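You operate a simulated robot arm through the tools that you are given. There is no shell and no other tool. Be economical: measure what you need, move in short steps, check, and stop when the job is done.

The job below is to be done with a simulated robot arm. You get a single attempt, and the scene is never put back.

## Task
Start a run, push STOP once the load rises, then let the ram down by the valve.
Fine: one run, the cube stays whole and inside; shut the valve again, zero the screen last, leave the power on.

It is judged by the outcome, as a careful person would: the job done as asked, and still so three seconds after it is handed in. It fails if anything else is knocked over, pushed out of place, dropped, spilled or broken.

## Robot
A 7-joint arm with a two-finger parallel gripper on a trunk, on a base that drives. Base frame: it is fixed to the floor where the robot stands at the start and does not move with it; the origin is under the middle of the robot, x ahead of it, y to its left, z up. Units: mm, degrees, N and s.
With the tool pointing down near the work surface it reaches from about 100 to 440 mm from the robot's upright axis, wherever it stands. Its first joint turns from -166.0 to 166.0 degrees. Places, roughly: 25 mm spacer [250, -1500, 250]; 50 mm spacer [500, -1500, 250]; card [250, -1250, 750]; cube [250, -1500, 1000]; cylinder [250, -1250, 250]; emergency stop [400, 100, 1000]; latch handle [300, 300, 1100]; main switch knob [400, -100, 1200]; rate dial [400, -100, 1400]; release valve knob [400, 0, 900]; steel cap [250, -1500, 250]; tray [500, -1250, 750]. Payload 3.43 kg.
Tool frame: the origin (TCP) lies between the finger pads and is the grasp point; the fingertips stand 34 mm ahead of it; z points along the fingers, y is the line along which they close. The gripper opens to 128 mm. The fingers are 24 mm wide and 12 mm thick; the gripper's body (48 by 130 mm) begins 96 mm behind the TCP.
Orientation is that of the tool frame in the base frame, as [roll, pitch, yaw] about the fixed x, y, z axes, in that order (R = Rz(yaw) Ry(pitch) Rx(roll)). With the fingers straight down and closing along the base's y, the tool's x points along the base's -x, its y along +y and its z along -z.

## Interface
- The arm moves only by the tool send_rows. Its argument "plan" is one flat list of numbers, 7 for each row, row after row: the shift along the tool's x, y, z in units of 20 mm (1.0 is 20 mm), then the turn, a rotation vector about the tool's x, y, z in units of 5 degrees (1.0 is 5 degrees), then the gripper command, from -1 (fully open) to 1 (shut), values between in proportion. In form: [x, y, z, ax, ay, az, claw, x, y, z, ax, ay, az, claw, ...]. A call has 1 to 20 rows; each row shifts and turns the commanded pose from where the row before left it, along the tool's axes as they then stand. A call with a number of a shift or a turn outside -1 to 1 is refused whole. Rows are played at 5 a second. More than 50 mm and 8.6 degrees between two rows, or a gripper value outside its range, and nothing of the call is played. A pose out of reach is approached as far as the arm can. The call stops where the force on the tool passes 50 N (or 10 N more than at its start, if that is more) or the arm is blocked; 0.2 s more then pass. Each finger travels about 153 mm/s and halts on what it meets, pressing with about 35 N; the grip force reading is that of the motor and also rises with nothing between the fingers. The clock runs only during rows and for 0.2 s after the last one: add rows that do not move to give the fingers time. The reply holds the time, the measured pose of the TCP, the force on the tool along the base axes, the opening and the grip force, in the units named above and with some noise, with the torque about the TCP (base axes, N m) and any sound that the robot's microphone picked up.
- Cameras (640 x 400 px; columns grow to the right, rows downward): "scene" is now at [185.9, 4.4, 1557.2]; the picture's right is [0.01, -1.00, -0.00], its down [-0.73, -0.01, -0.68] and it looks along [0.68, 0.01, -0.73] (base axes); focal length 214 px, centre (320, 200). "wrist" rides on the gripper at [76, -11, -160] in the tool frame; the picture's right is [0.15, 0.99, 0.00], its down [-0.88, 0.13, -0.46] and it looks along [-0.45, 0.07, 0.89] (tool axes); focal length 234 px, centre (320, 200). There is no depth. A picture from a camera that has moved, and an enlarged one, comes with that camera's place and axes in the base frame and with its lens.
- capture(camera): a new picture of that camera. It takes no simulated time.
- base_move(legs): drives the robot by 1 to 6 legs, each [ahead, turn to the left] in mm and degrees, along the robot's own axes; the way and the turn of a leg run together, so that a leg with both is an arc; at most 1500 mm and 180 degrees a leg. The arm and the cameras ride along, it lands a little off, and it stops where it bumps. It gives what a move gives.
- turn_head(pan, tilt): turns the head with the scene camera to pan (to the left, within 132 degrees either way) and tilt (down, from -29 to 69), counted from straight ahead of the robot. It gives what a move gives.
- close_up(camera, box): a new picture of the part [left, top, right, bottom] of that camera's present view, enlarged. It takes no simulated time.
- job_done(): hands the job in; it is judged then, once.

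Go step by step. Nothing tells you exact positions but the pictures and the camera data: compare them with the known pose of the tool, close in by small moves and look again before you grip or let go. The budget is 120 turns and 78 pictures, counting those below and the enlarged ones. Unless the task says otherwise, let go and move clear before handing in, and close with one line.

The tools are called after ">>>" as name(argument=value, ...) on one line, values as JSON. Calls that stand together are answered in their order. send_rows: Moves the arm, as the interface text tells. Its arguments: {"type":"object","properties":{"plan":{"type":"array","items":{"type":"number"}}},"required":["plan"]} The other tools are called the same way: base_move (legs) drives the base; turn_head (pan, tilt) turns the head that bears the scene camera; capture (camera) takes a picture; close_up (camera, box) takes an enlarged picture of a part of a camera's view; job_done () hands the job in.

At the start:

```text
time: 0.0
position: [364.5, -129.2, 1388.3]
orientation: [-180.0, 0.0, -179.9]
wrist_force: [0.3, -0.5, -0.3]
moment: [0.0, 0.02, 0.0]
gripper_width: 128.2
finger_force: 0.0
robot x, y, heading: [2.8, 1.8, 0.1]
head pan, tilt: [0.6, 47.2]
```

scene: 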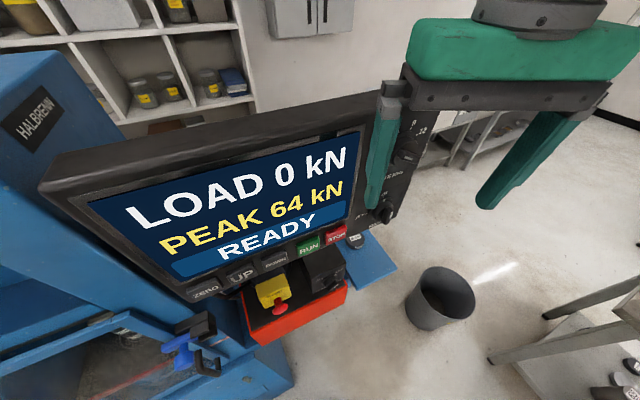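
wrist: 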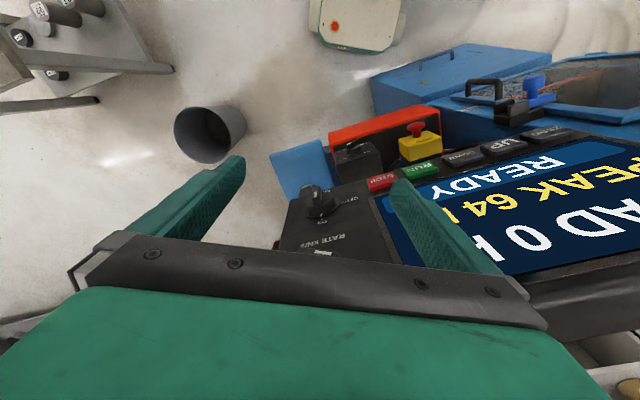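

I see the press's screen panel with ZERO, UP, DOWN, RUN, STOP along the lower edge, and a red box with the emergency stop. I'll take enlarged views before moving.

>>> close_up(camera="scene", box=[140, 180, 460, 380])

>>> close_up(camera="wrist", box=[260, 60, 640, 298])

```text
2.00 times, centred on (300, 280) of scene
camera zoom: at [185.9, 4.4, 1557.2], right [0.01, -1.0, 0.0], down [-0.73, -0.01, -0.68], along [0.68, 0.01, -0.73], focal length 429 px, centre (360, 40)
```

zoom: 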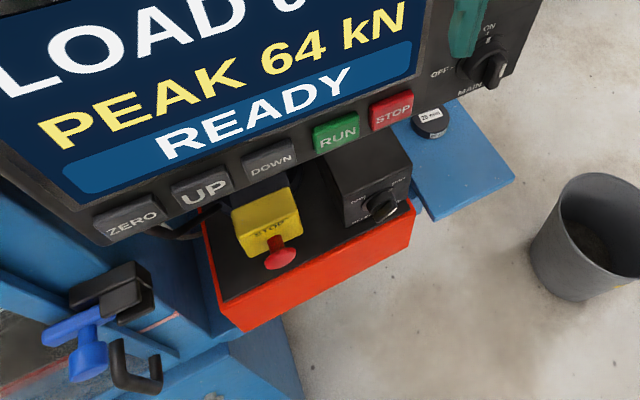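

```text
1.68 times, centred on (450, 179) of wrist
camera zoom: at [287.0, -140.8, 1548.2], right [-0.15, 0.99, 0.0], down [0.88, 0.13, 0.46], along [0.45, 0.07, -0.89], focal length 394 px, centre (102, 235)
```

zoom: 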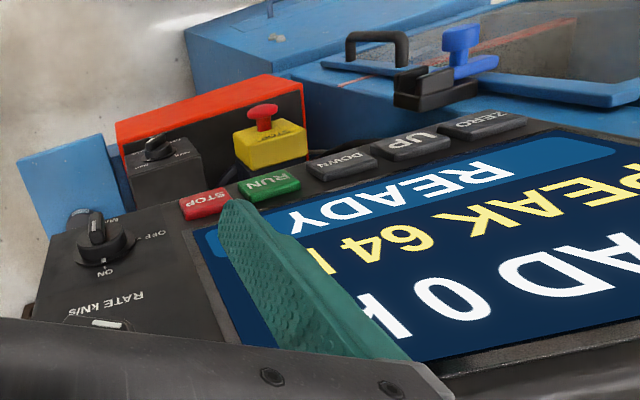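

The buttons triangulate to about STOP [414,-22,1210], RUN [387,28,1212], ZERO [305,175,1225]. I'll look at the chamber on the left and the valve below before touching anything.

>>> turn_head(pan=45, tilt=40)

>>> capture(camera="scene")

>>> turn_head(pan=0, tilt=69)

>>> capture(camera="scene")

```text
time: 1.1
position: [363.5, -129.2, 1387.9]
orientation: [180.0, 0.0, 180.0]
wrist_force: [0.5, -0.7, -0.3]
moment: [-0.01, 0.01, 0.04]
gripper_width: 127.6
finger_force: 0.0
robot x, y, heading: [-0.3, 4.7, 0.0]
head pan, tilt: [45.0, 40.0]
```

```text
73 pictures are left
camera scene: at [166.5, 63.6, 1567.6], right [0.71, -0.71, 0.0], down [-0.45, -0.45, -0.77], along [0.54, 0.54, -0.64], focal length 214 px, centre (320, 200)
```

scene: 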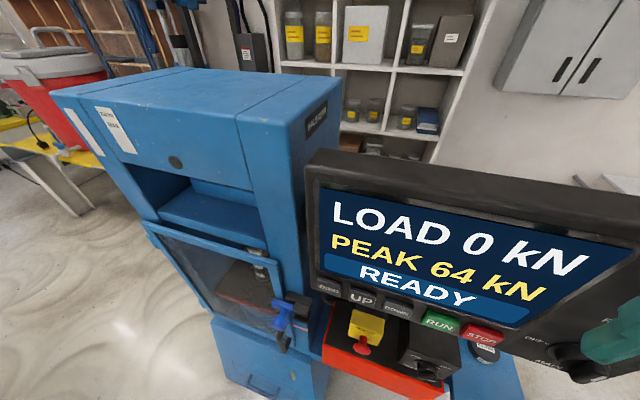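

```text
time: 2.2
position: [363.8, -128.4, 1388.6]
orientation: [-180.0, 0.0, -180.0]
wrist_force: [0.8, 0.3, 0.0]
moment: [0.01, 0.02, 0.01]
gripper_width: 128.0
finger_force: 0.0
robot x, y, heading: [-3.2, 0.7, -0.2]
head pan, tilt: [0.0, 68.8]
```

```text
72 pictures are left
camera scene: at [162.3, 3.5, 1531.5], right [0.0, -1.0, 0.0], down [-0.93, 0.0, -0.36], along [0.36, 0.0, -0.93], focal length 214 px, centre (320, 200)
```

scene: 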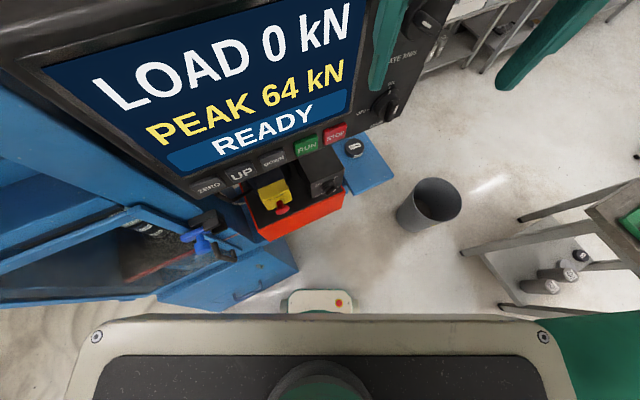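

The press chamber sits left with a clear door and latch; the valve is on the dark box by the e-stop. I'll enlarge chamber, latch and valve.

>>> turn_head(pan=35, tilt=55)

>>> close_up(camera="scene", box=[100, 130, 340, 280])

>>> close_up(camera="scene", box=[260, 130, 500, 280])

```text
time: 3.2
position: [362.9, -130.1, 1388.2]
orientation: [-180.0, 0.0, 180.0]
wrist_force: [0.4, -0.2, 0.0]
moment: [0.0, -0.01, -0.03]
gripper_width: 128.2
finger_force: 0.0
robot x, y, heading: [1.1, -2.5, 0.1]
head pan, tilt: [35.0, 55.0]
```

```text
2.67 times, centred on (220, 205) of scene
camera zoom: at [165.4, 44.8, 1546.9], right [0.57, -0.82, 0.0], down [-0.67, -0.47, -0.57], along [0.47, 0.33, -0.82], focal length 572 px, centre (587, 187)
```

zoom: 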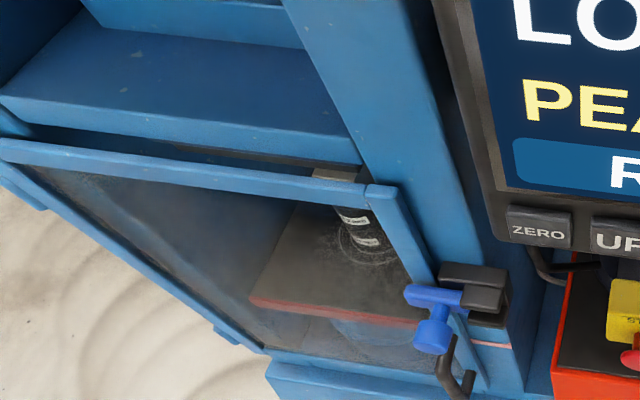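

```text
2.67 times, centred on (380, 205) of scene
camera zoom: at [165.4, 44.8, 1546.9], right [0.57, -0.82, 0.0], down [-0.67, -0.47, -0.57], along [0.47, 0.33, -0.82], focal length 572 px, centre (160, 187)
```

zoom: 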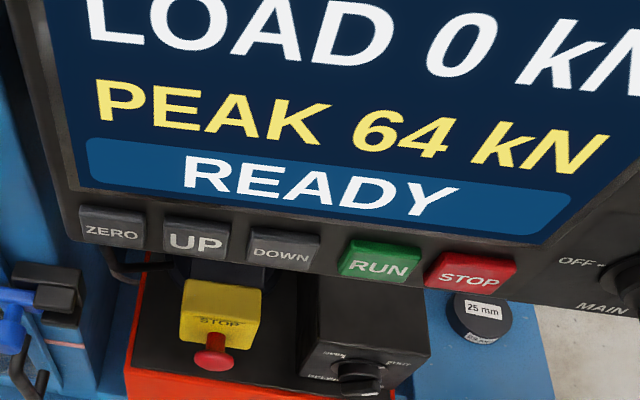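

The valve sits on the dark box and the panel is nearly upright, yawed about 28°. I'll back the tool off, shut the fingers, and turn to face the panel pitched 45° down.

>>> send_rows(plan=[0.9, 0.6, 0.4, 0, 0, 0, 1, 0.9, 0.6, 0.4, 0, 0, 0, 1, 0.9, 0.6, 0.4, 0, 0, 0, 1, 0.9, 0.6, 0.4, 0, 0, 0, 1, 0.9, 0.6, 0.4, 0, 0, 0, 1, 0, 0, 0, 0, 0, -0.92, 1, 0, 0, 0, 0, 0, -0.92, 1, 0, 0, 0, 0, 0, -0.92, 1, 0, 0, 0, 0, 0, -0.92, 1, 0, 0, 0, 0, 0, -0.92, 1, 0, 0, 0, 0, 0, -0.92, 1, 0, 0, 0, 0, -1, 0, 1, 0, 0, 0, 0, -1, 0, 1, 0, 0, 0, 0, -1, 0, 1, 0, 0, 0, 0, -1, 0, 1, 0, 0, 0, 0, -1, 0, 1, 0, 0, 0, 0, -1, 0, 1, 0, 0, 0, 0, -1, 0, 1, 0, 0, 0, 0, -1, 0, 1, 0, 0, 0, 0, -1, 0, 1])

>>> capture(camera="wrist")

>>> capture(camera="scene")

```text
time: 7.5
position: [274.6, -69.1, 1348.0]
orientation: [180.0, 45.2, -152.3]
wrist_force: [0.2, 0.2, 0.7]
moment: [0.0, -0.01, 0.01]
gripper_width: 0.1
finger_force: 32.8
robot x, y, heading: [-1.7, 2.7, 0.0]
head pan, tilt: [35.0, 55.0]
```

```text
69 pictures are left
camera wrist: at [130.8, -156.8, 1407.4], right [-0.55, 0.83, -0.1], down [0.2, 0.25, 0.95], along [0.81, 0.5, -0.31], focal length 234 px, centre (320, 200)
```

wrist: 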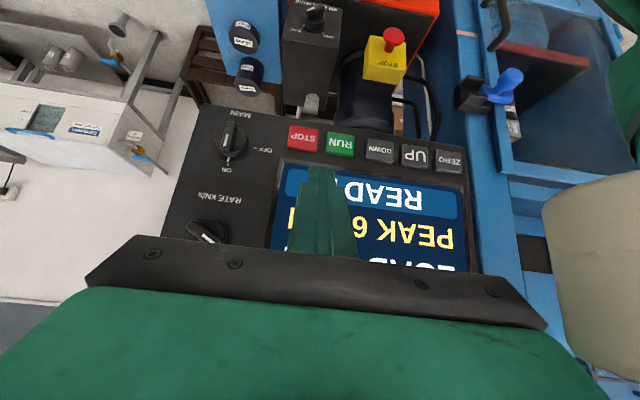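

```text
68 pictures are left
camera scene: at [165.4, 44.9, 1546.9], right [0.57, -0.82, 0.0], down [-0.67, -0.47, -0.57], along [0.47, 0.33, -0.82], focal length 214 px, centre (320, 200)
```

scene: 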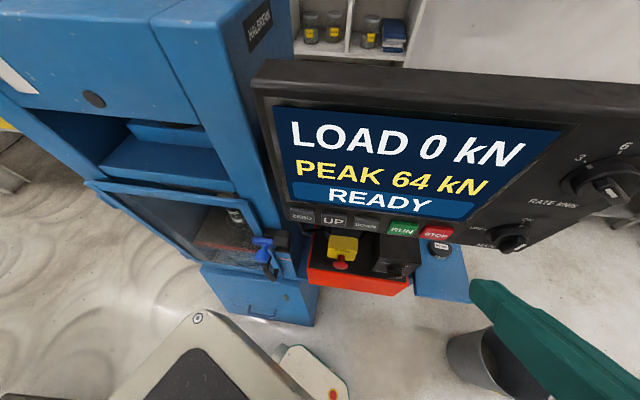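

Positions agree between cameras: RUN ≈ [387,27,1213], STOP ≈ [414,-23,1210], ZERO ≈ [304,178,1214], and the panel is vertical. I'll check rate dial, valve and chamber in close-ups.

>>> close_up(camera="scene", box=[460, 110, 640, 260])

>>> close_up(camera="wrist", box=[270, 0, 430, 110])

>>> close_up(camera="wrist", box=[440, 0, 640, 180])

```text
2.67 times, centred on (550, 185) of scene
camera zoom: at [165.4, 44.9, 1546.9], right [0.57, -0.82, 0.0], down [-0.67, -0.47, -0.57], along [0.47, 0.33, -0.82], focal length 572 px, centre (-293, 240)
```

zoom: 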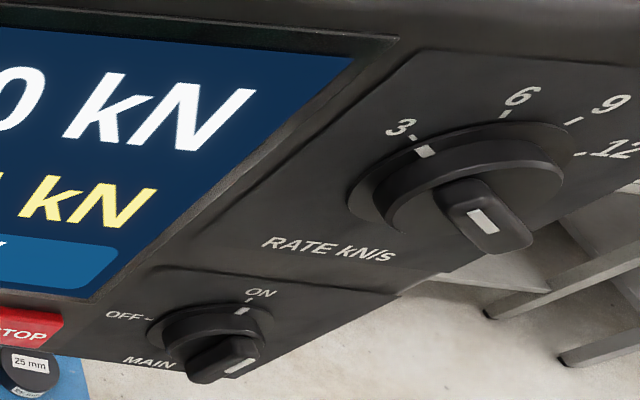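

```text
3.64 times, centred on (350, 55) of wrist
camera zoom: at [130.8, -156.8, 1407.4], right [-0.55, 0.83, -0.1], down [0.2, 0.25, 0.95], along [0.81, 0.5, -0.31], focal length 852 px, centre (211, 727)
```

zoom: 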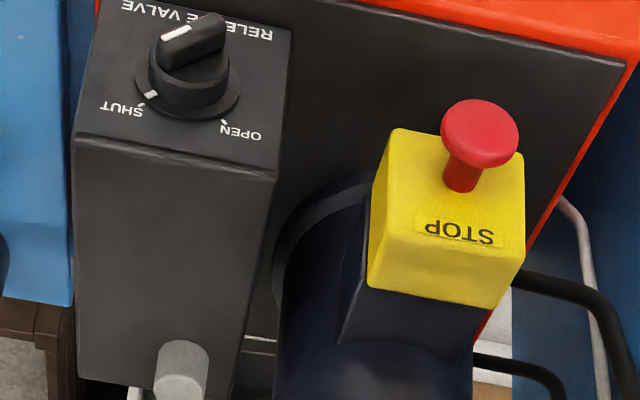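

```text
2.22 times, centred on (540, 90) of wrist
camera zoom: at [130.8, -156.8, 1407.4], right [-0.55, 0.83, -0.1], down [0.2, 0.25, 0.95], along [0.81, 0.5, -0.31], focal length 520 px, centre (-169, 444)
```

zoom: 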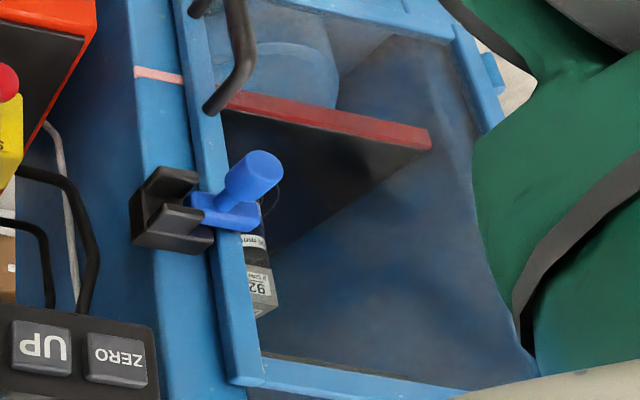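

The valve mark is at SHUT, rate at 3 kN/s, power ON, and the door is latched. I'm moving the closed fingertips to hover about 40 mm in front of RUN.

>>> send_rows(plan=[0.151, 0.231, 0.967, 0, 0, 0, 1, 0.151, 0.231, 0.967, 0, 0, 0, 1, 0.151, 0.231, 0.967, 0, 0, 0, 1, 0.151, 0.231, 0.967, 0, 0, 0, 1, 0.151, 0.231, 0.967, 0, 0, 0, 1, 0.151, 0.231, 0.967, 0, 0, 0, 1, 0.151, 0.231, 0.967, 0, 0, 0, 1, 0, 0, 0, 0, 0, 0, 1])

>>> capture(camera="wrist")

>>> capture(camera="scene")

```text
time: 9.2
position: [360.8, -42.1, 1312.8]
orientation: [179.9, 44.9, -152.5]
wrist_force: [-0.3, -0.2, 0.2]
moment: [0.01, 0.01, -0.02]
gripper_width: 0.0
finger_force: 33.0
out of reach, approached as far as the arm can: row 1, 2, 3, 4, 5, 6, 7
robot x, y, heading: [2.1, 3.5, 0.2]
head pan, tilt: [35.0, 55.0]
```

```text
64 pictures are left
camera wrist: at [219.2, -130.0, 1373.7], right [-0.55, 0.83, -0.1], down [0.21, 0.25, 0.94], along [0.81, 0.5, -0.31], focal length 234 px, centre (320, 200)
```

wrist: 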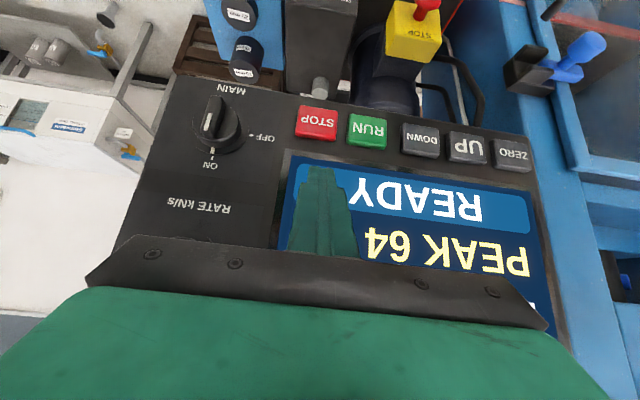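

```text
63 pictures are left
camera scene: at [165.4, 44.8, 1546.9], right [0.57, -0.82, 0.0], down [-0.67, -0.47, -0.57], along [0.47, 0.33, -0.82], focal length 214 px, centre (320, 200)
```

scene: 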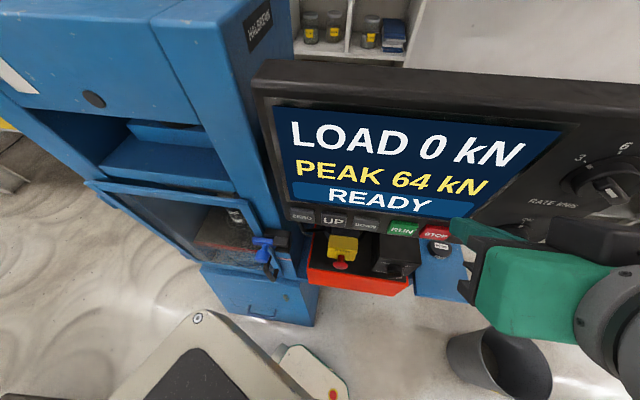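

The tilted pose is too close to the robot's column and the arm settled elsewhere (still clear of the panel). I'll back the base off, checking behind first.

>>> turn_head(pan=132, tilt=45)

>>> capture(camera="scene")

>>> turn_head(pan=20, tilt=50)

```text
time: 11.0
position: [362.1, -41.9, 1315.0]
orientation: [179.9, 44.9, -152.4]
wrist_force: [0.8, -0.5, -0.2]
moment: [0.01, 0.0, 0.0]
gripper_width: 0.1
finger_force: 33.0
robot x, y, heading: [-0.6, -0.1, 0.2]
head pan, tilt: [131.8, 45.0]
```

```text
62 pictures are left
camera scene: at [52.2, 64.2, 1560.3], right [0.75, 0.67, 0.0], down [0.47, -0.53, -0.71], along [-0.47, 0.53, -0.71], focal length 214 px, centre (320, 200)
```

scene: 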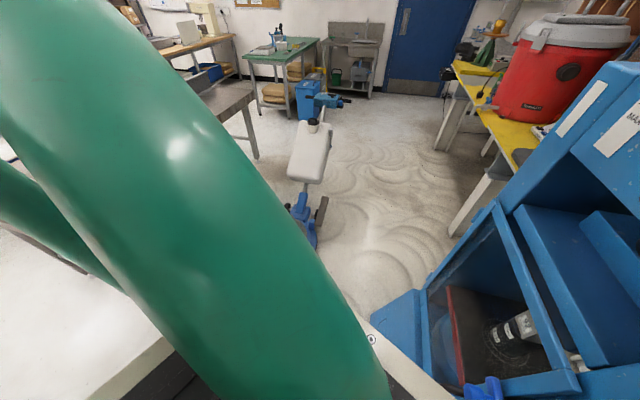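

```text
time: 12.9
position: [362.7, -42.7, 1313.1]
orientation: [179.9, 44.9, -152.4]
wrist_force: [-0.9, 1.2, 0.9]
moment: [-0.01, -0.01, -0.03]
gripper_width: 0.0
finger_force: 33.1
robot x, y, heading: [1.0, -0.6, -0.1]
head pan, tilt: [20.0, 50.0]
```

Directly behind is open floor. I back up 180 mm and look.

>>> base_move(legs=[[-180, 0]])

>>> capture(camera="wrist")

>>> capture(camera="scene")

```text
time: 14.4
position: [179.5, -41.5, 1313.2]
orientation: [180.0, 45.0, -152.4]
wrist_force: [-0.3, -0.7, -0.3]
moment: [-0.05, 0.02, 0.01]
gripper_width: 0.2
finger_force: 33.4
robot x, y, heading: [-179.1, -1.0, 0.1]
head pan, tilt: [20.0, 50.0]
```

```text
61 pictures are left
camera wrist: at [36.9, -130.2, 1373.9], right [-0.55, 0.83, -0.1], down [0.21, 0.25, 0.94], along [0.81, 0.5, -0.31], focal length 234 px, centre (320, 200)
```

wrist: 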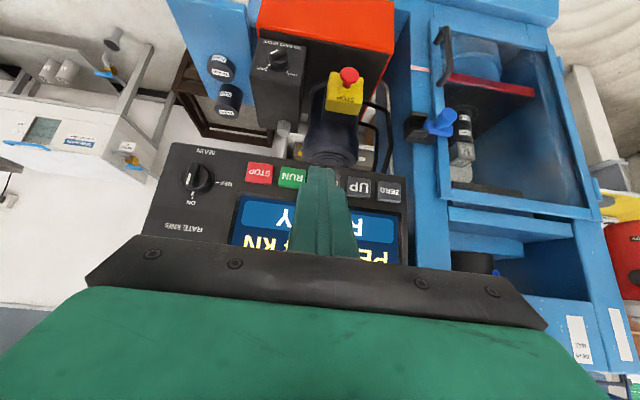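

```text
60 pictures are left
camera scene: at [-3.3, 30.3, 1553.4], right [0.34, -0.94, 0.0], down [-0.72, -0.26, -0.64], along [0.6, 0.22, -0.77], focal length 214 px, centre (320, 200)
```

scene: 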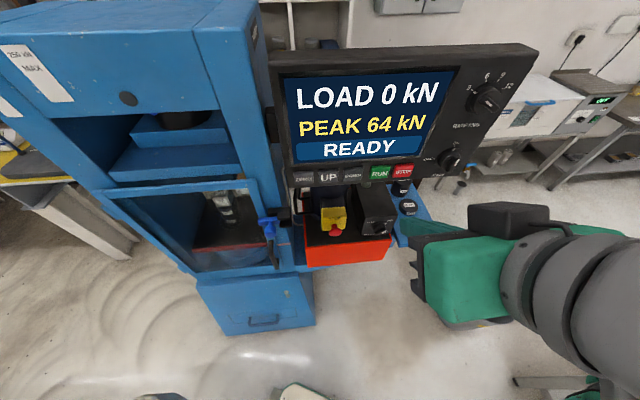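

I now have good room and the screen is visible. I approach RUN's hover point halfway and check the reply.

>>> send_rows(plan=[-0.302, -0.202, 0.896, 0, 0, 0, 1, -0.302, -0.202, 0.896, 0, 0, 0, 1, -0.302, -0.202, 0.896, 0, 0, 0, 1, -0.302, -0.202, 0.896, 0, 0, 0, 1, -0.302, -0.202, 0.896, 0, 0, 0, 1])

```text
time: 15.6
position: [263.2, -20.6, 1271.6]
orientation: [179.9, 45.0, -152.5]
wrist_force: [0.0, -0.6, -0.6]
moment: [-0.05, -0.01, -0.04]
gripper_width: 0.1
finger_force: 32.9
robot x, y, heading: [-180.8, -0.2, -0.3]
head pan, tilt: [20.0, 50.0]
```

>>> send_rows(plan=[-0.302, -0.202, 0.896, 0, 0, 0, 1, -0.302, -0.202, 0.896, 0, 0, 0, 1, -0.302, -0.202, 0.896, 0, 0, 0, 1, -0.302, -0.202, 0.896, 0, 0, 0, 1, 0, 0, 0, 0, 0, 0, 1])

>>> capture(camera="wrist")

>>> capture(camera="scene")

```text
time: 16.8
position: [332.1, -3.8, 1237.1]
orientation: [179.8, 45.0, -152.5]
wrist_force: [0.4, -0.4, 0.7]
moment: [0.03, 0.02, 0.02]
gripper_width: 0.0
finger_force: 33.0
robot x, y, heading: [-180.6, 3.9, 0.3]
head pan, tilt: [20.0, 50.0]
```

```text
59 pictures are left
camera wrist: at [188.4, -91.5, 1297.5], right [-0.55, 0.83, -0.1], down [0.21, 0.25, 0.94], along [0.81, 0.5, -0.31], focal length 234 px, centre (320, 200)
```

wrist: 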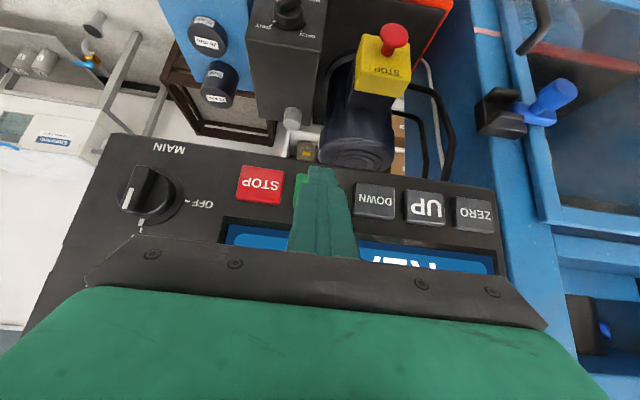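

```text
58 pictures are left
camera scene: at [-3.3, 30.3, 1553.4], right [0.34, -0.94, 0.0], down [-0.72, -0.26, -0.64], along [0.6, 0.22, -0.77], focal length 214 px, centre (320, 200)
```

scene: 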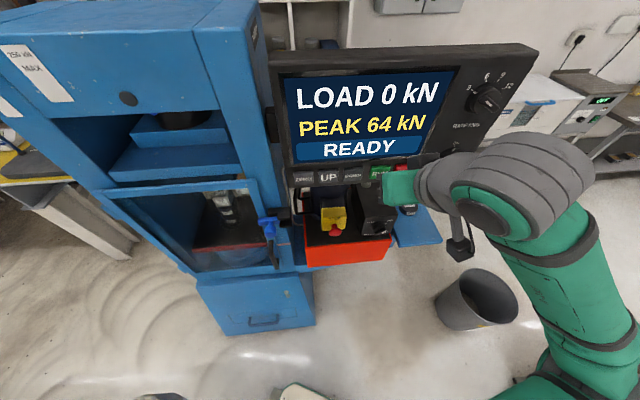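

The fingertip is aligned with RUN; the leading corner is slightly high, so I lower 8 mm and close in 20 mm, then look.

>>> send_rows(plan=[0.28, 0, 0.285, 0, 0, 0, 1, -0.355, 0.01, 0.353, 0, 0, 0, 1, -0.355, 0.01, 0.353, 0, 0, 0, 1, 0, 0, 0, 0, 0, 0, 1])

>>> close_up(camera="wrist", box=[220, 120, 420, 245])

```text
time: 17.8
position: [349.0, 5.6, 1230.1]
orientation: [179.9, 44.9, -152.5]
wrist_force: [0.4, -0.2, -0.4]
moment: [0.02, -0.06, -0.03]
gripper_width: 0.0
finger_force: 32.9
robot x, y, heading: [-186.1, 3.4, 0.2]
head pan, tilt: [20.0, 50.0]
```

```text
3.20 times, centred on (320, 182) of wrist
camera zoom: at [206.3, -82.0, 1290.0], right [-0.55, 0.83, -0.1], down [0.21, 0.25, 0.94], along [0.81, 0.5, -0.31], focal length 749 px, centre (320, 256)
```

zoom: 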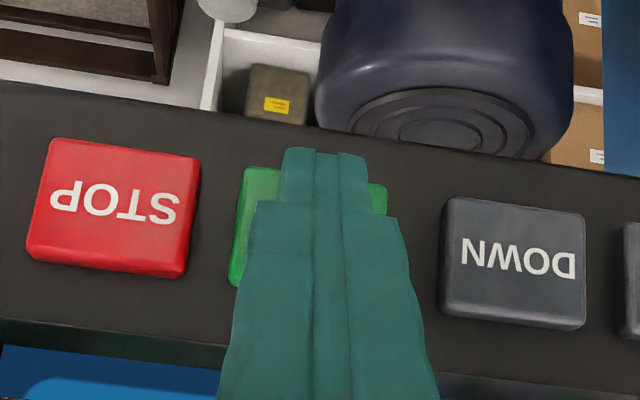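

Aligned on RUN with about 10 mm to go. I push in 3 mm steps.

>>> send_rows(plan=[-0.106, 0.003, 0.106, 0, 0, 0, 1, -0.106, 0.003, 0.106, 0, 0, 0, 1, -0.106, 0.003, 0.106, 0, 0, 0, 1])

```text
time: 18.6
position: [356.4, 9.3, 1229.6]
orientation: [179.8, 44.8, -152.6]
wrist_force: [-4.6, -2.2, 1.2]
moment: [-0.01, 0.02, 0.02]
gripper_width: 0.1
finger_force: 33.1
robot x, y, heading: [-184.1, 0.6, 0.0]
head pan, tilt: [20.0, 50.0]
heard: click
```

A click was heard; I check the screen (no time passes).

>>> close_up(camera="scene", box=[270, 60, 470, 185])

```text
3.20 times, centred on (370, 122) of scene
camera zoom: at [-3.5, 30.3, 1553.4], right [0.34, -0.94, 0.0], down [-0.72, -0.26, -0.64], along [0.6, 0.22, -0.77], focal length 686 px, centre (160, 448)
```

zoom: 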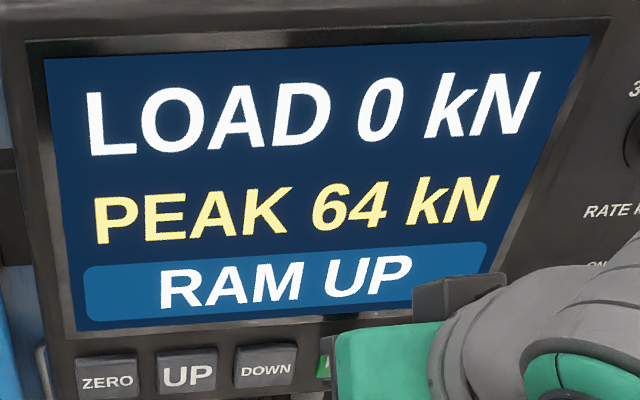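

The run has started (RAM UP, load 0). I back off and shift 57 mm to hover in front of STOP.

>>> send_rows(plan=[0.53, -0.01, -0.53, 0, 0, 0, 1, 0, -0.95, 0, 0, 0, 0, 1, 0, -0.95, 0, 0, 0, 0, 1, 0, -0.95, 0, 0, 0, 0, 1])

>>> close_up(camera="scene", box=[270, 60, 470, 185])

>>> capture(camera="wrist")

```text
time: 19.6
position: [368.7, -47.2, 1228.8]
orientation: [179.8, 44.9, -152.4]
wrist_force: [1.3, -0.2, 0.9]
moment: [-0.02, 0.01, -0.02]
gripper_width: 0.0
finger_force: 32.7
robot x, y, heading: [-179.8, -0.4, 0.2]
head pan, tilt: [20.0, 50.0]
```

```text
3.20 times, centred on (370, 122) of scene
camera zoom: at [-3.2, 30.4, 1553.4], right [0.34, -0.94, 0.0], down [-0.72, -0.26, -0.64], along [0.6, 0.22, -0.77], focal length 686 px, centre (160, 448)
```

zoom: 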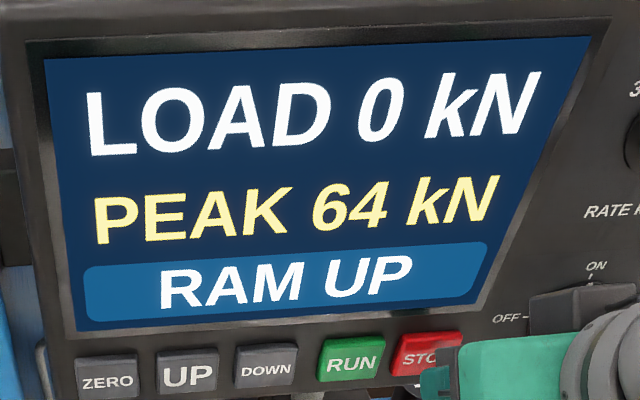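

```text
54 pictures are left
camera wrist: at [226.6, -135.2, 1289.5], right [-0.55, 0.83, -0.1], down [0.21, 0.25, 0.94], along [0.81, 0.5, -0.31], focal length 234 px, centre (320, 200)
```

wrist: 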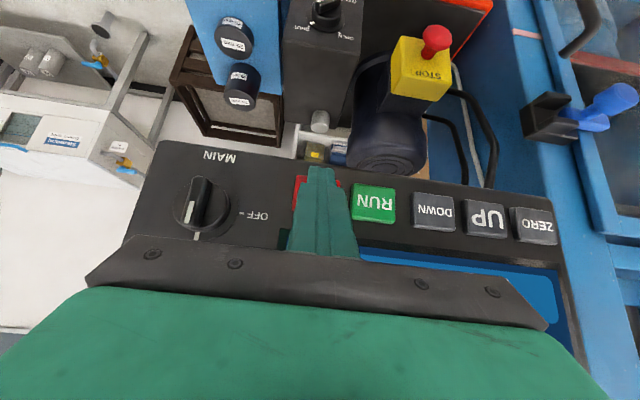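

STOP is lined up. I edge 5 mm closer and wait briefly.

>>> send_rows(plan=[-0.177, 0.005, 0.177, 0, 0, 0, 1, 0, 0, 0, 0, 0, 0, 1, 0, 0, 0, 0, 0, 0, 1, 0, 0, 0, 0, 0, 0, 1])

>>> close_up(camera="scene", box=[190, 60, 470, 235])

```text
time: 20.6
position: [373.1, -45.8, 1229.9]
orientation: [179.9, 44.8, -152.4]
wrist_force: [-0.1, 0.1, -0.7]
moment: [0.01, -0.03, 0.01]
gripper_width: 0.0
finger_force: 33.0
robot x, y, heading: [-182.5, 0.7, 0.1]
head pan, tilt: [20.0, 50.0]
```

```text
2.29 times, centred on (330, 148) of scene
camera zoom: at [-3.3, 30.3, 1553.4], right [0.34, -0.94, 0.0], down [-0.72, -0.26, -0.64], along [0.6, 0.22, -0.77], focal length 490 px, centre (297, 320)
```

zoom: 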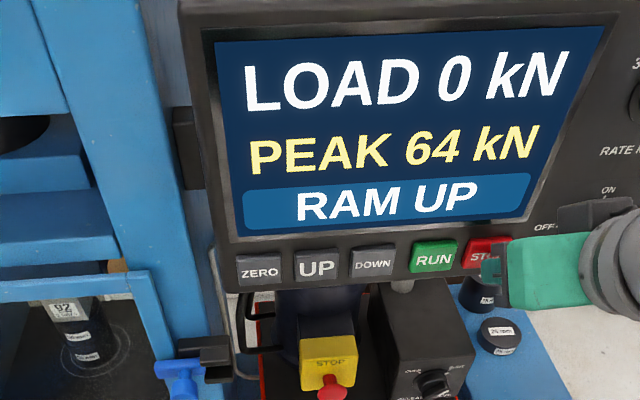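

The cube sits on the spacers inside, ram still rising at 0 kN. I wait in short batches.

>>> send_rows(plan=[0, 0, 0, 0, 0, 0, 1, 0, 0, 0, 0, 0, 0, 1, 0, 0, 0, 0, 0, 0, 1, 0, 0, 0, 0, 0, 0, 1, 0, 0, 0, 0, 0, 0, 1, 0, 0, 0, 0, 0, 0, 1])

>>> close_up(camera="scene", box=[190, 60, 470, 235])

```text
time: 22.0
position: [373.9, -45.1, 1230.1]
orientation: [179.9, 44.9, -152.4]
wrist_force: [0.6, -0.3, -0.4]
moment: [-0.01, -0.01, 0.0]
gripper_width: 0.0
finger_force: 34.0
robot x, y, heading: [-181.8, 3.4, 0.1]
head pan, tilt: [20.0, 50.0]
```

```text
2.29 times, centred on (330, 148) of scene
camera zoom: at [-3.3, 30.3, 1553.4], right [0.34, -0.94, 0.0], down [-0.72, -0.26, -0.64], along [0.6, 0.22, -0.77], focal length 490 px, centre (297, 320)
```

zoom: 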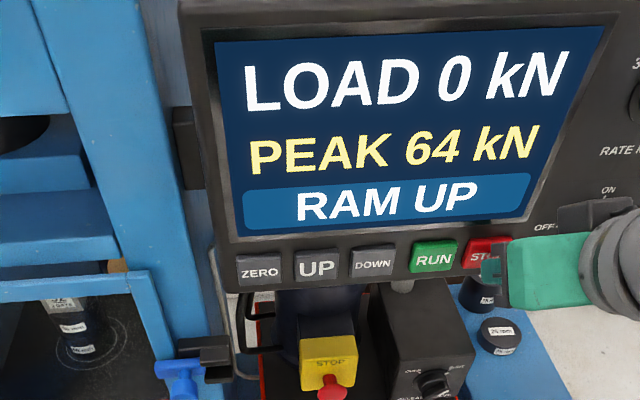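

>>> send_rows(plan=[0, 0, 0, 0, 0, 0, 1, 0, 0, 0, 0, 0, 0, 1, 0, 0, 0, 0, 0, 0, 1, 0, 0, 0, 0, 0, 0, 1, 0, 0, 0, 0, 0, 0, 1, 0, 0, 0, 0, 0, 0, 1, 0, 0, 0, 0, 0, 0, 1])

>>> close_up(camera="scene", box=[190, 60, 470, 235])

```text
time: 23.6
position: [373.3, -43.5, 1229.9]
orientation: [179.9, 45.0, -152.4]
wrist_force: [-0.1, -0.2, 0.3]
moment: [0.02, -0.02, -0.01]
gripper_width: 0.0
finger_force: 32.9
robot x, y, heading: [-181.1, -0.7, -0.1]
head pan, tilt: [20.0, 50.0]
```

```text
2.29 times, centred on (330, 148) of scene
camera zoom: at [-3.3, 30.3, 1553.4], right [0.34, -0.94, 0.0], down [-0.72, -0.26, -0.64], along [0.6, 0.22, -0.77], focal length 490 px, centre (297, 320)
```

zoom: 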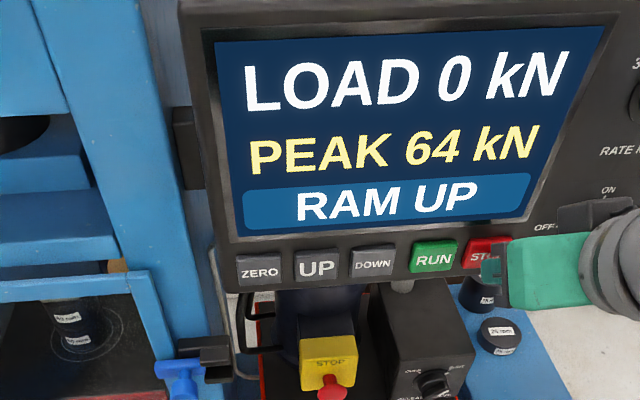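

>>> send_rows(plan=[0, 0, 0, 0, 0, 0, 1, 0, 0, 0, 0, 0, 0, 1, 0, 0, 0, 0, 0, 0, 1, 0, 0, 0, 0, 0, 0, 1, 0, 0, 0, 0, 0, 0, 1, 0, 0, 0, 0, 0, 0, 1, 0, 0, 0, 0, 0, 0, 1, 0, 0, 0, 0, 0, 0, 1, 0, 0, 0, 0, 0, 0, 1])

>>> close_up(camera="scene", box=[190, 60, 470, 235])

```text
time: 25.6
position: [374.1, -44.4, 1230.7]
orientation: [179.9, 44.9, -152.4]
wrist_force: [-0.2, 0.3, -0.1]
moment: [0.05, -0.03, 0.01]
gripper_width: 0.0
finger_force: 33.2
robot x, y, heading: [-188.3, 2.2, 0.1]
head pan, tilt: [20.0, 50.0]
```

```text
2.29 times, centred on (330, 148) of scene
camera zoom: at [-3.3, 30.3, 1553.4], right [0.34, -0.94, 0.0], down [-0.72, -0.26, -0.64], along [0.6, 0.22, -0.77], focal length 490 px, centre (297, 320)
```

zoom: 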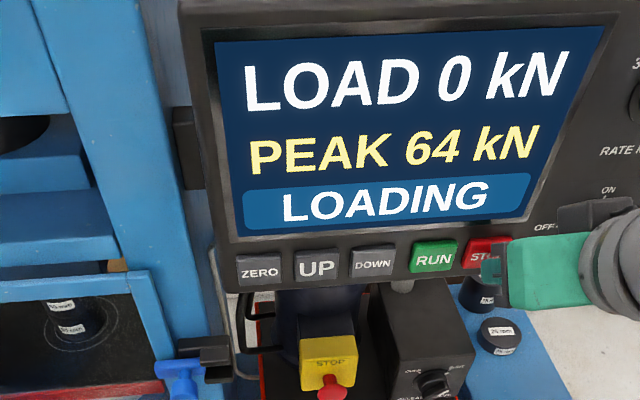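

Contact made: LOADING begins. I wait about one second and check.

>>> send_rows(plan=[0, 0, 0, 0, 0, 0, 1, 0, 0, 0, 0, 0, 0, 1, 0, 0, 0, 0, 0, 0, 1, 0, 0, 0, 0, 0, 0, 1, 0, 0, 0, 0, 0, 0, 1])

>>> close_up(camera="scene", box=[190, 60, 470, 235])

```text
time: 26.8
position: [374.0, -45.1, 1230.3]
orientation: [179.8, 44.9, -152.5]
wrist_force: [0.1, 0.1, 0.3]
moment: [-0.03, 0.02, 0.01]
gripper_width: 0.1
finger_force: 33.5
robot x, y, heading: [-181.2, -0.2, 0.2]
head pan, tilt: [20.0, 50.0]
```

```text
2.29 times, centred on (330, 148) of scene
camera zoom: at [-3.3, 30.3, 1553.4], right [0.34, -0.94, 0.0], down [-0.72, -0.26, -0.64], along [0.6, 0.22, -0.77], focal length 490 px, centre (297, 320)
```

zoom: 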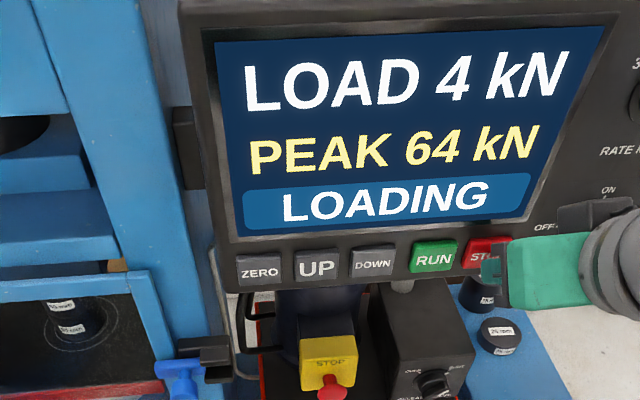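

Load reads 4 kN and is rising, so I push STOP now.

>>> send_rows(plan=[-0.177, 0.004, 0.177, 0, 0, 0, 1, -0.106, 0.003, 0.106, 0, 0, 0, 1, -0.106, 0.003, 0.106, 0, 0, 0, 1])

>>> close_up(camera="scene", box=[190, 60, 470, 235])

```text
time: 27.6
position: [382.9, -39.9, 1230.5]
orientation: [180.0, 44.7, -152.6]
wrist_force: [-17.8, -10.0, -1.9]
moment: [-0.22, 0.34, -0.04]
gripper_width: 0.1
finger_force: 32.6
robot x, y, heading: [-185.1, 1.5, 0.0]
head pan, tilt: [20.0, 50.0]
heard: click
```

```text
2.29 times, centred on (330, 148) of scene
camera zoom: at [-4.3, 29.9, 1553.5], right [0.34, -0.94, 0.0], down [-0.72, -0.26, -0.64], along [0.6, 0.22, -0.77], focal length 490 px, centre (297, 320)
```

zoom: 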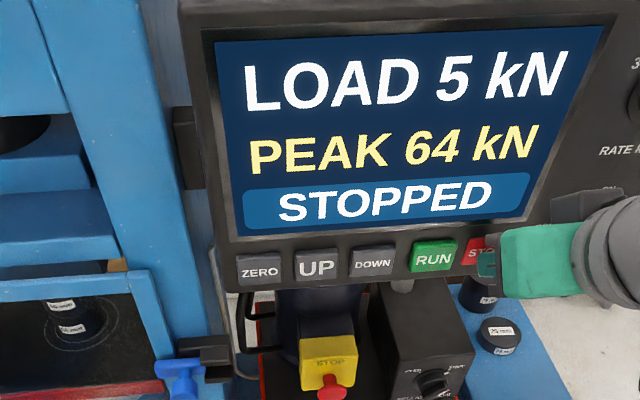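

STOPPED at 5 kN, cube still held. I retreat, level the tool to face the valve (about [442,-23,929]) and descend partway.

>>> send_rows(plan=[0.709, 0, -0.706, 0, 0, 0, 1, 0.709, 0, -0.706, 0, 0, 0, 1, 0.709, 0, -0.706, 0, 0, 0, 1, 0.709, 0, -0.706, 0, 0, 0, 1, 0, 0, 0, 0, -1, 0, 1, 0, 0, 0, 0, -1, 0, 1, 0, 0, 0, 0, -1, 0, 1, 0, 0, 0, 0, -1, 0, 1, 0, 0, 0, 0, -1, 0, 1, 0, 0, 0, 0, -1, 0, 1, 0, 0, 0, 0, -1, 0, 1, 0, 0, 0, 0, -1, 0, 1, 0, 0, 0, 0, -1, 0, 1])

>>> send_rows(plan=[1, 0, 0, 0, 0, 0, 1, 1, 0, 0, 0, 0, 0, 1, 1, 0, 0, 0, 0, 0, 1, 1, 0, 0, 0, 0, 0, 1, 1, 0, 0, 0, 0, 0, 1, 1, 0, 0, 0, 0, 0, 1, 1, 0, 0, 0, 0, 0, 1, 1, 0, 0, 0, 0, 0, 1, 0, 0, 0, 0, 0, 0, 1])

>>> capture(camera="wrist")

>>> capture(camera="scene")

```text
time: 30.4
position: [335.3, -95.6, 1235.2]
orientation: [129.0, 90.0, 156.7]
wrist_force: [0.6, -0.1, 0.6]
moment: [-0.01, -0.02, -0.03]
gripper_width: 0.0
finger_force: 33.1
out of reach, approached as far as the arm can: row 8, 9, 10, 11, 12
robot x, y, heading: [-182.4, 0.5, 0.0]
head pan, tilt: [20.0, 50.0]
```

```text
time: 32.4
position: [333.8, -94.1, 1075.7]
orientation: [149.9, 89.8, 177.6]
wrist_force: [1.2, 0.7, 0.5]
moment: [0.02, 0.01, -0.02]
gripper_width: 0.2
finger_force: 33.5
robot x, y, heading: [-183.6, -0.9, -0.1]
head pan, tilt: [20.0, 50.0]
```

```text
47 pictures are left
camera wrist: at [195.8, -178.7, 1000.3], right [-0.46, 0.88, -0.15], down [-0.46, -0.1, 0.88], along [0.76, 0.47, 0.45], focal length 234 px, centre (320, 200)
```

wrist: 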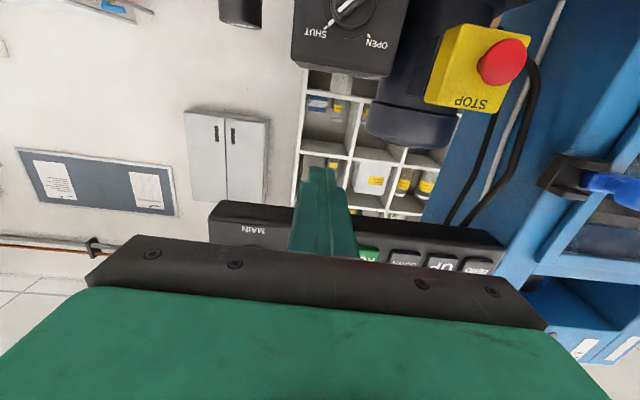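

```text
46 pictures are left
camera scene: at [-3.3, 30.3, 1553.4], right [0.34, -0.94, 0.0], down [-0.72, -0.26, -0.64], along [0.6, 0.22, -0.77], focal length 214 px, centre (320, 200)
```

scene: 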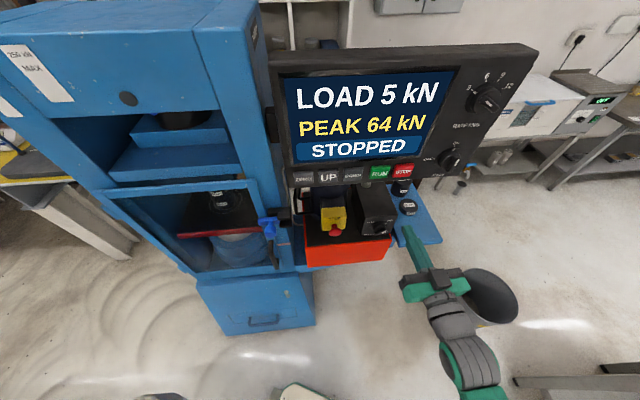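

The valve faces straight at the tool. I descend another 130 mm to look at it squarely.

>>> send_rows(plan=[1, 0, 0, 0, 0, 0, 1, 1, 0, 0, 0, 0, 0, 1, 1, 0, 0, 0, 0, 0, 1, 1, 0, 0, 0, 0, 0, 1, 1, 0, 0, 0, 0, 0, 1, 1, 0, 0, 0, 0, 0, 1, 0, 0, 0, 0, 0, 0, 1])

>>> capture(camera="wrist")

```text
time: 34.0
position: [334.2, -95.0, 955.4]
orientation: [143.8, 89.9, 171.4]
wrist_force: [0.1, -0.9, 0.4]
moment: [-0.01, 0.02, 0.02]
gripper_width: 0.1
finger_force: 32.9
robot x, y, heading: [-183.3, 4.2, 0.0]
head pan, tilt: [20.0, 50.0]
```

```text
45 pictures are left
camera wrist: at [195.6, -179.3, 879.8], right [-0.46, 0.88, -0.14], down [-0.46, -0.1, 0.88], along [0.76, 0.47, 0.45], focal length 234 px, centre (320, 200)
```

wrist: 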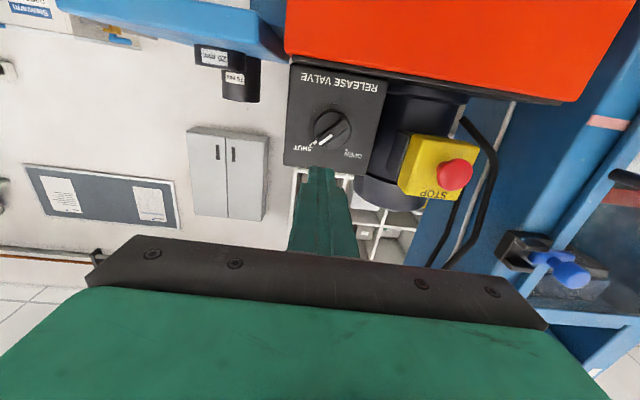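

>>> close_up(camera="wrist", box=[270, 60, 430, 180])

```text
3.33 times, centred on (350, 120) of wrist
camera zoom: at [195.6, -179.3, 879.8], right [-0.46, 0.88, -0.14], down [-0.46, -0.1, 0.88], along [0.76, 0.47, 0.45], focal length 781 px, centre (220, 467)
```

zoom: 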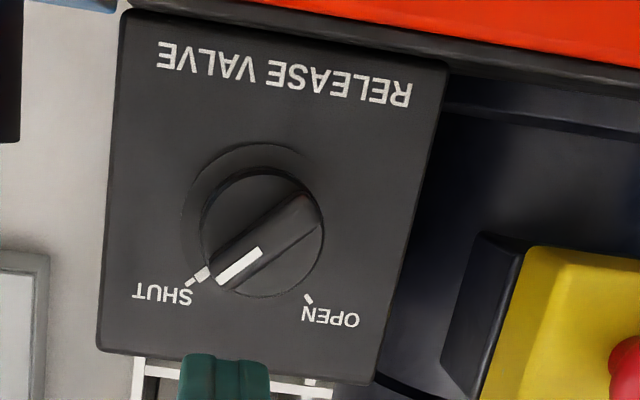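

The valve bar sits at 45° toward SHUT, with OPEN about 80–90° counter‑clockwise. I centre on the knob, open the fingers to about 60 mm and roll the tool 45° to straddle the bar.

>>> send_rows(plan=[0.65, 0.353, 0, 0, 0, 0, 0.06, 0.65, 0.353, 0, 0, 0, 0, 0.06, 0, 0, 0, 0, 0, 1, 0.06, 0, 0, 0, 0, 0, 1, 0.06, 0, 0, 0, 0, 0, 1, 0.06, 0, 0, 0, 0, 0, 1, 0.06, 0, 0, 0, 0, 0, 1, 0.06, 0, 0, 0, 0, 0, 1, 0.06, 0, 0, 0, 0, 0, 1, 0.06, 0, 0, 0, 0, 0, 1, 0.06, 0, 0, 0, 0, 0, 1, 0.06, 0, 0, 0.75, 0, 0, 0, 0.06, 0, 0, 0.75, 0, 0, 0, 0.06, 0, 0, 0, 0, 0, 0, 0.06])

>>> capture(camera="wrist")

```text
time: 37.0
position: [352.5, -68.0, 929.0]
orientation: [90.2, 44.9, 117.9]
wrist_force: [0.1, -0.4, -0.8]
moment: [0.0, -0.02, 0.0]
gripper_width: 60.2
finger_force: 0.1
robot x, y, heading: [-179.8, -1.2, 0.3]
head pan, tilt: [20.0, 50.0]
```

```text
43 pictures are left
camera wrist: at [189.6, -102.1, 868.8], right [-0.37, 0.71, 0.6], down [-0.16, -0.68, 0.72], along [0.92, 0.17, 0.36], focal length 234 px, centre (320, 200)
```

wrist: 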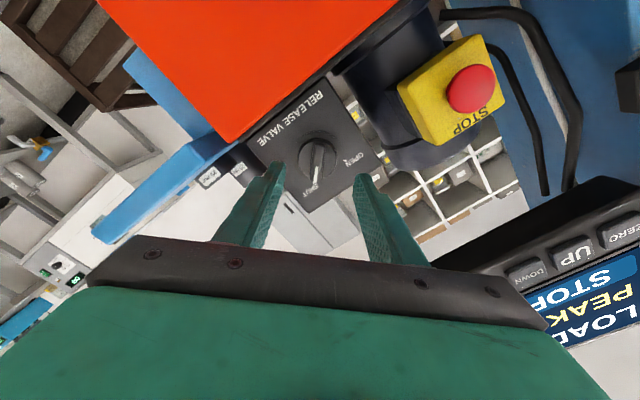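

The bar is lined up between the fingers. I correct 2 mm and advance 50 mm, then check.

>>> send_rows(plan=[-0.08, -0.08, 0.8, 0, 0, 0, 0.06, 0, 0, 0.8, 0, 0, 0, 0.06, 0, 0, 0.45, 0, 0, 0, 0.06, 0, 0, 0.45, 0, 0, 0, 0.06, 0, 0, 0, 0, 0, 0, 0.06])

>>> close_up(camera="wrist", box=[220, 90, 420, 240])

>>> capture(camera="scene")

```text
time: 38.2
position: [398.5, -45.4, 929.5]
orientation: [90.2, 44.9, 117.8]
wrist_force: [0.7, 0.4, -0.3]
moment: [-0.02, -0.02, -0.02]
gripper_width: 60.3
finger_force: 0.1
robot x, y, heading: [-181.5, -0.6, 0.0]
head pan, tilt: [20.0, 50.0]
```

```text
2.67 times, centred on (320, 165) of wrist
camera zoom: at [234.8, -80.7, 868.8], right [-0.37, 0.71, 0.6], down [-0.16, -0.68, 0.72], along [0.92, 0.17, 0.36], focal length 624 px, centre (320, 293)
```

zoom: 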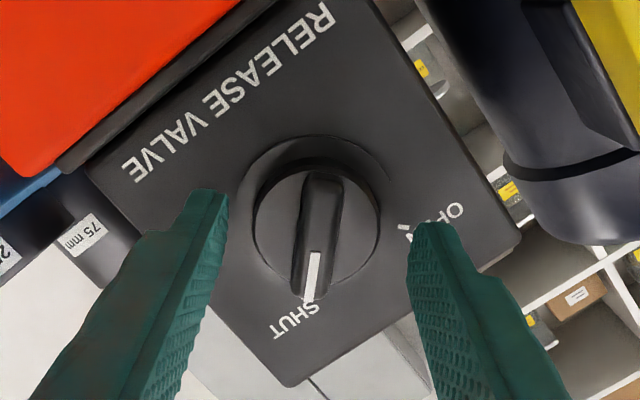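

```text
41 pictures are left
camera scene: at [-3.3, 30.3, 1553.4], right [0.34, -0.94, 0.0], down [-0.72, -0.26, -0.64], along [0.6, 0.22, -0.77], focal length 214 px, centre (320, 200)
```

scene: 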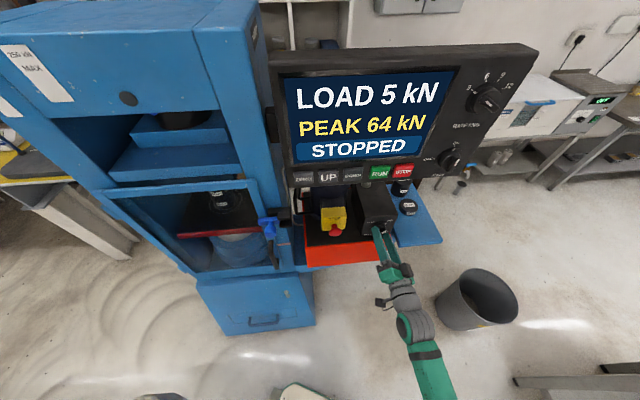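

The fingers straddle the bar. I go 6 mm deeper and close gently most of the way, then look.

>>> send_rows(plan=[0, 0, 0.15, 0, 0, 0, 0.06, 0, 0, 0.15, 0, 0, 0, 0.06, 0, 0, 0, 0, 0, 0, 0.6, 0, 0, 0, 0, 0, 0, 0.6])

>>> close_up(camera="wrist", box=[220, 90, 420, 240])

```text
time: 39.2
position: [403.8, -44.6, 929.2]
orientation: [90.3, 44.9, 117.8]
wrist_force: [3.7, -4.6, -5.2]
moment: [-0.12, 0.06, -0.35]
gripper_width: 41.2
finger_force: 44.6
robot x, y, heading: [-180.8, -0.5, 0.1]
head pan, tilt: [20.0, 50.0]
```

```text
2.67 times, centred on (320, 165) of wrist
camera zoom: at [240.6, -78.6, 868.2], right [-0.37, 0.71, 0.6], down [-0.16, -0.68, 0.72], along [0.92, 0.17, 0.36], focal length 624 px, centre (320, 293)
```

zoom: 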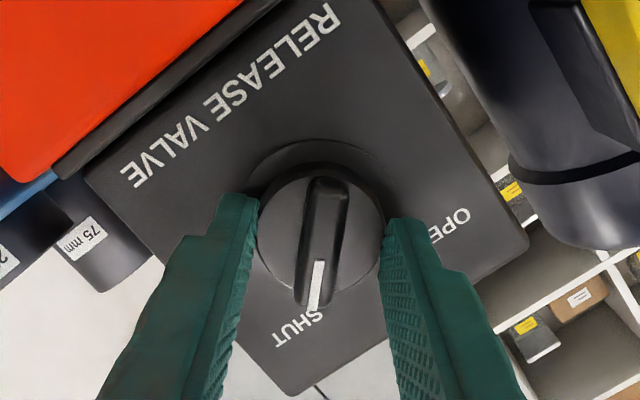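

The fingers caught the round knob body (41 mm) rather than the bar. I open, back 11 mm and close on the bar.

>>> send_rows(plan=[0, 0, 0, 0, 0, 0, 0.06, 0, 0, -0.55, 0, 0, 0, 0.06, 0, 0, 0, 0, 0, 0, 0.5, 0, 0, 0, 0, 0, 0, 0.9, 0, 0, 0, 0, 0, 0, 0.9])

>>> close_up(camera="wrist", box=[220, 90, 420, 240])

```text
time: 40.4
position: [393.9, -49.2, 929.2]
orientation: [90.2, 44.9, 117.8]
wrist_force: [2.6, -1.9, -3.2]
moment: [-0.02, -0.06, -0.38]
gripper_width: 13.0
finger_force: 45.3
robot x, y, heading: [-182.9, -2.0, 0.1]
head pan, tilt: [20.0, 50.0]
```

```text
2.67 times, centred on (320, 165) of wrist
camera zoom: at [230.7, -83.6, 868.2], right [-0.37, 0.71, 0.6], down [-0.16, -0.68, 0.72], along [0.92, 0.17, 0.36], focal length 624 px, centre (320, 293)
```

zoom: 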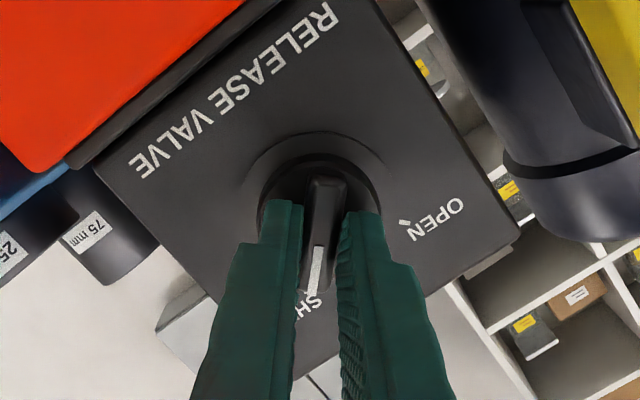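

The bar is gripped (13 mm). I turn toward OPEN, 25° first.

>>> send_rows(plan=[0, 0, 0, 0, 0, -1, 0.9, 0, 0, 0, 0, 0, -1, 0.9, 0, 0, 0, 0, 0, -1, 0.9, 0, 0, 0, 0, 0, -1, 0.9, 0, 0, 0, 0, 0, -1, 0.9])

>>> close_up(camera="wrist", box=[220, 90, 420, 240])

```text
time: 41.6
position: [394.4, -50.3, 928.2]
orientation: [90.5, 70.0, 118.1]
wrist_force: [11.1, -4.5, -3.4]
moment: [-0.49, 1.0, -0.14]
gripper_width: 12.9
finger_force: 44.9
robot x, y, heading: [-183.5, 3.2, 0.2]
head pan, tilt: [20.0, 50.0]
```

```text
2.67 times, centred on (320, 165) of wrist
camera zoom: at [244.7, -110.6, 854.5], right [-0.45, 0.87, 0.2], down [-0.32, -0.37, 0.87], along [0.83, 0.33, 0.44], focal length 624 px, centre (320, 293)
```

zoom: 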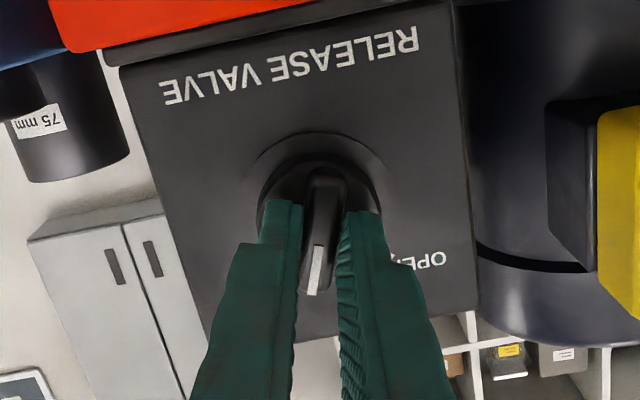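

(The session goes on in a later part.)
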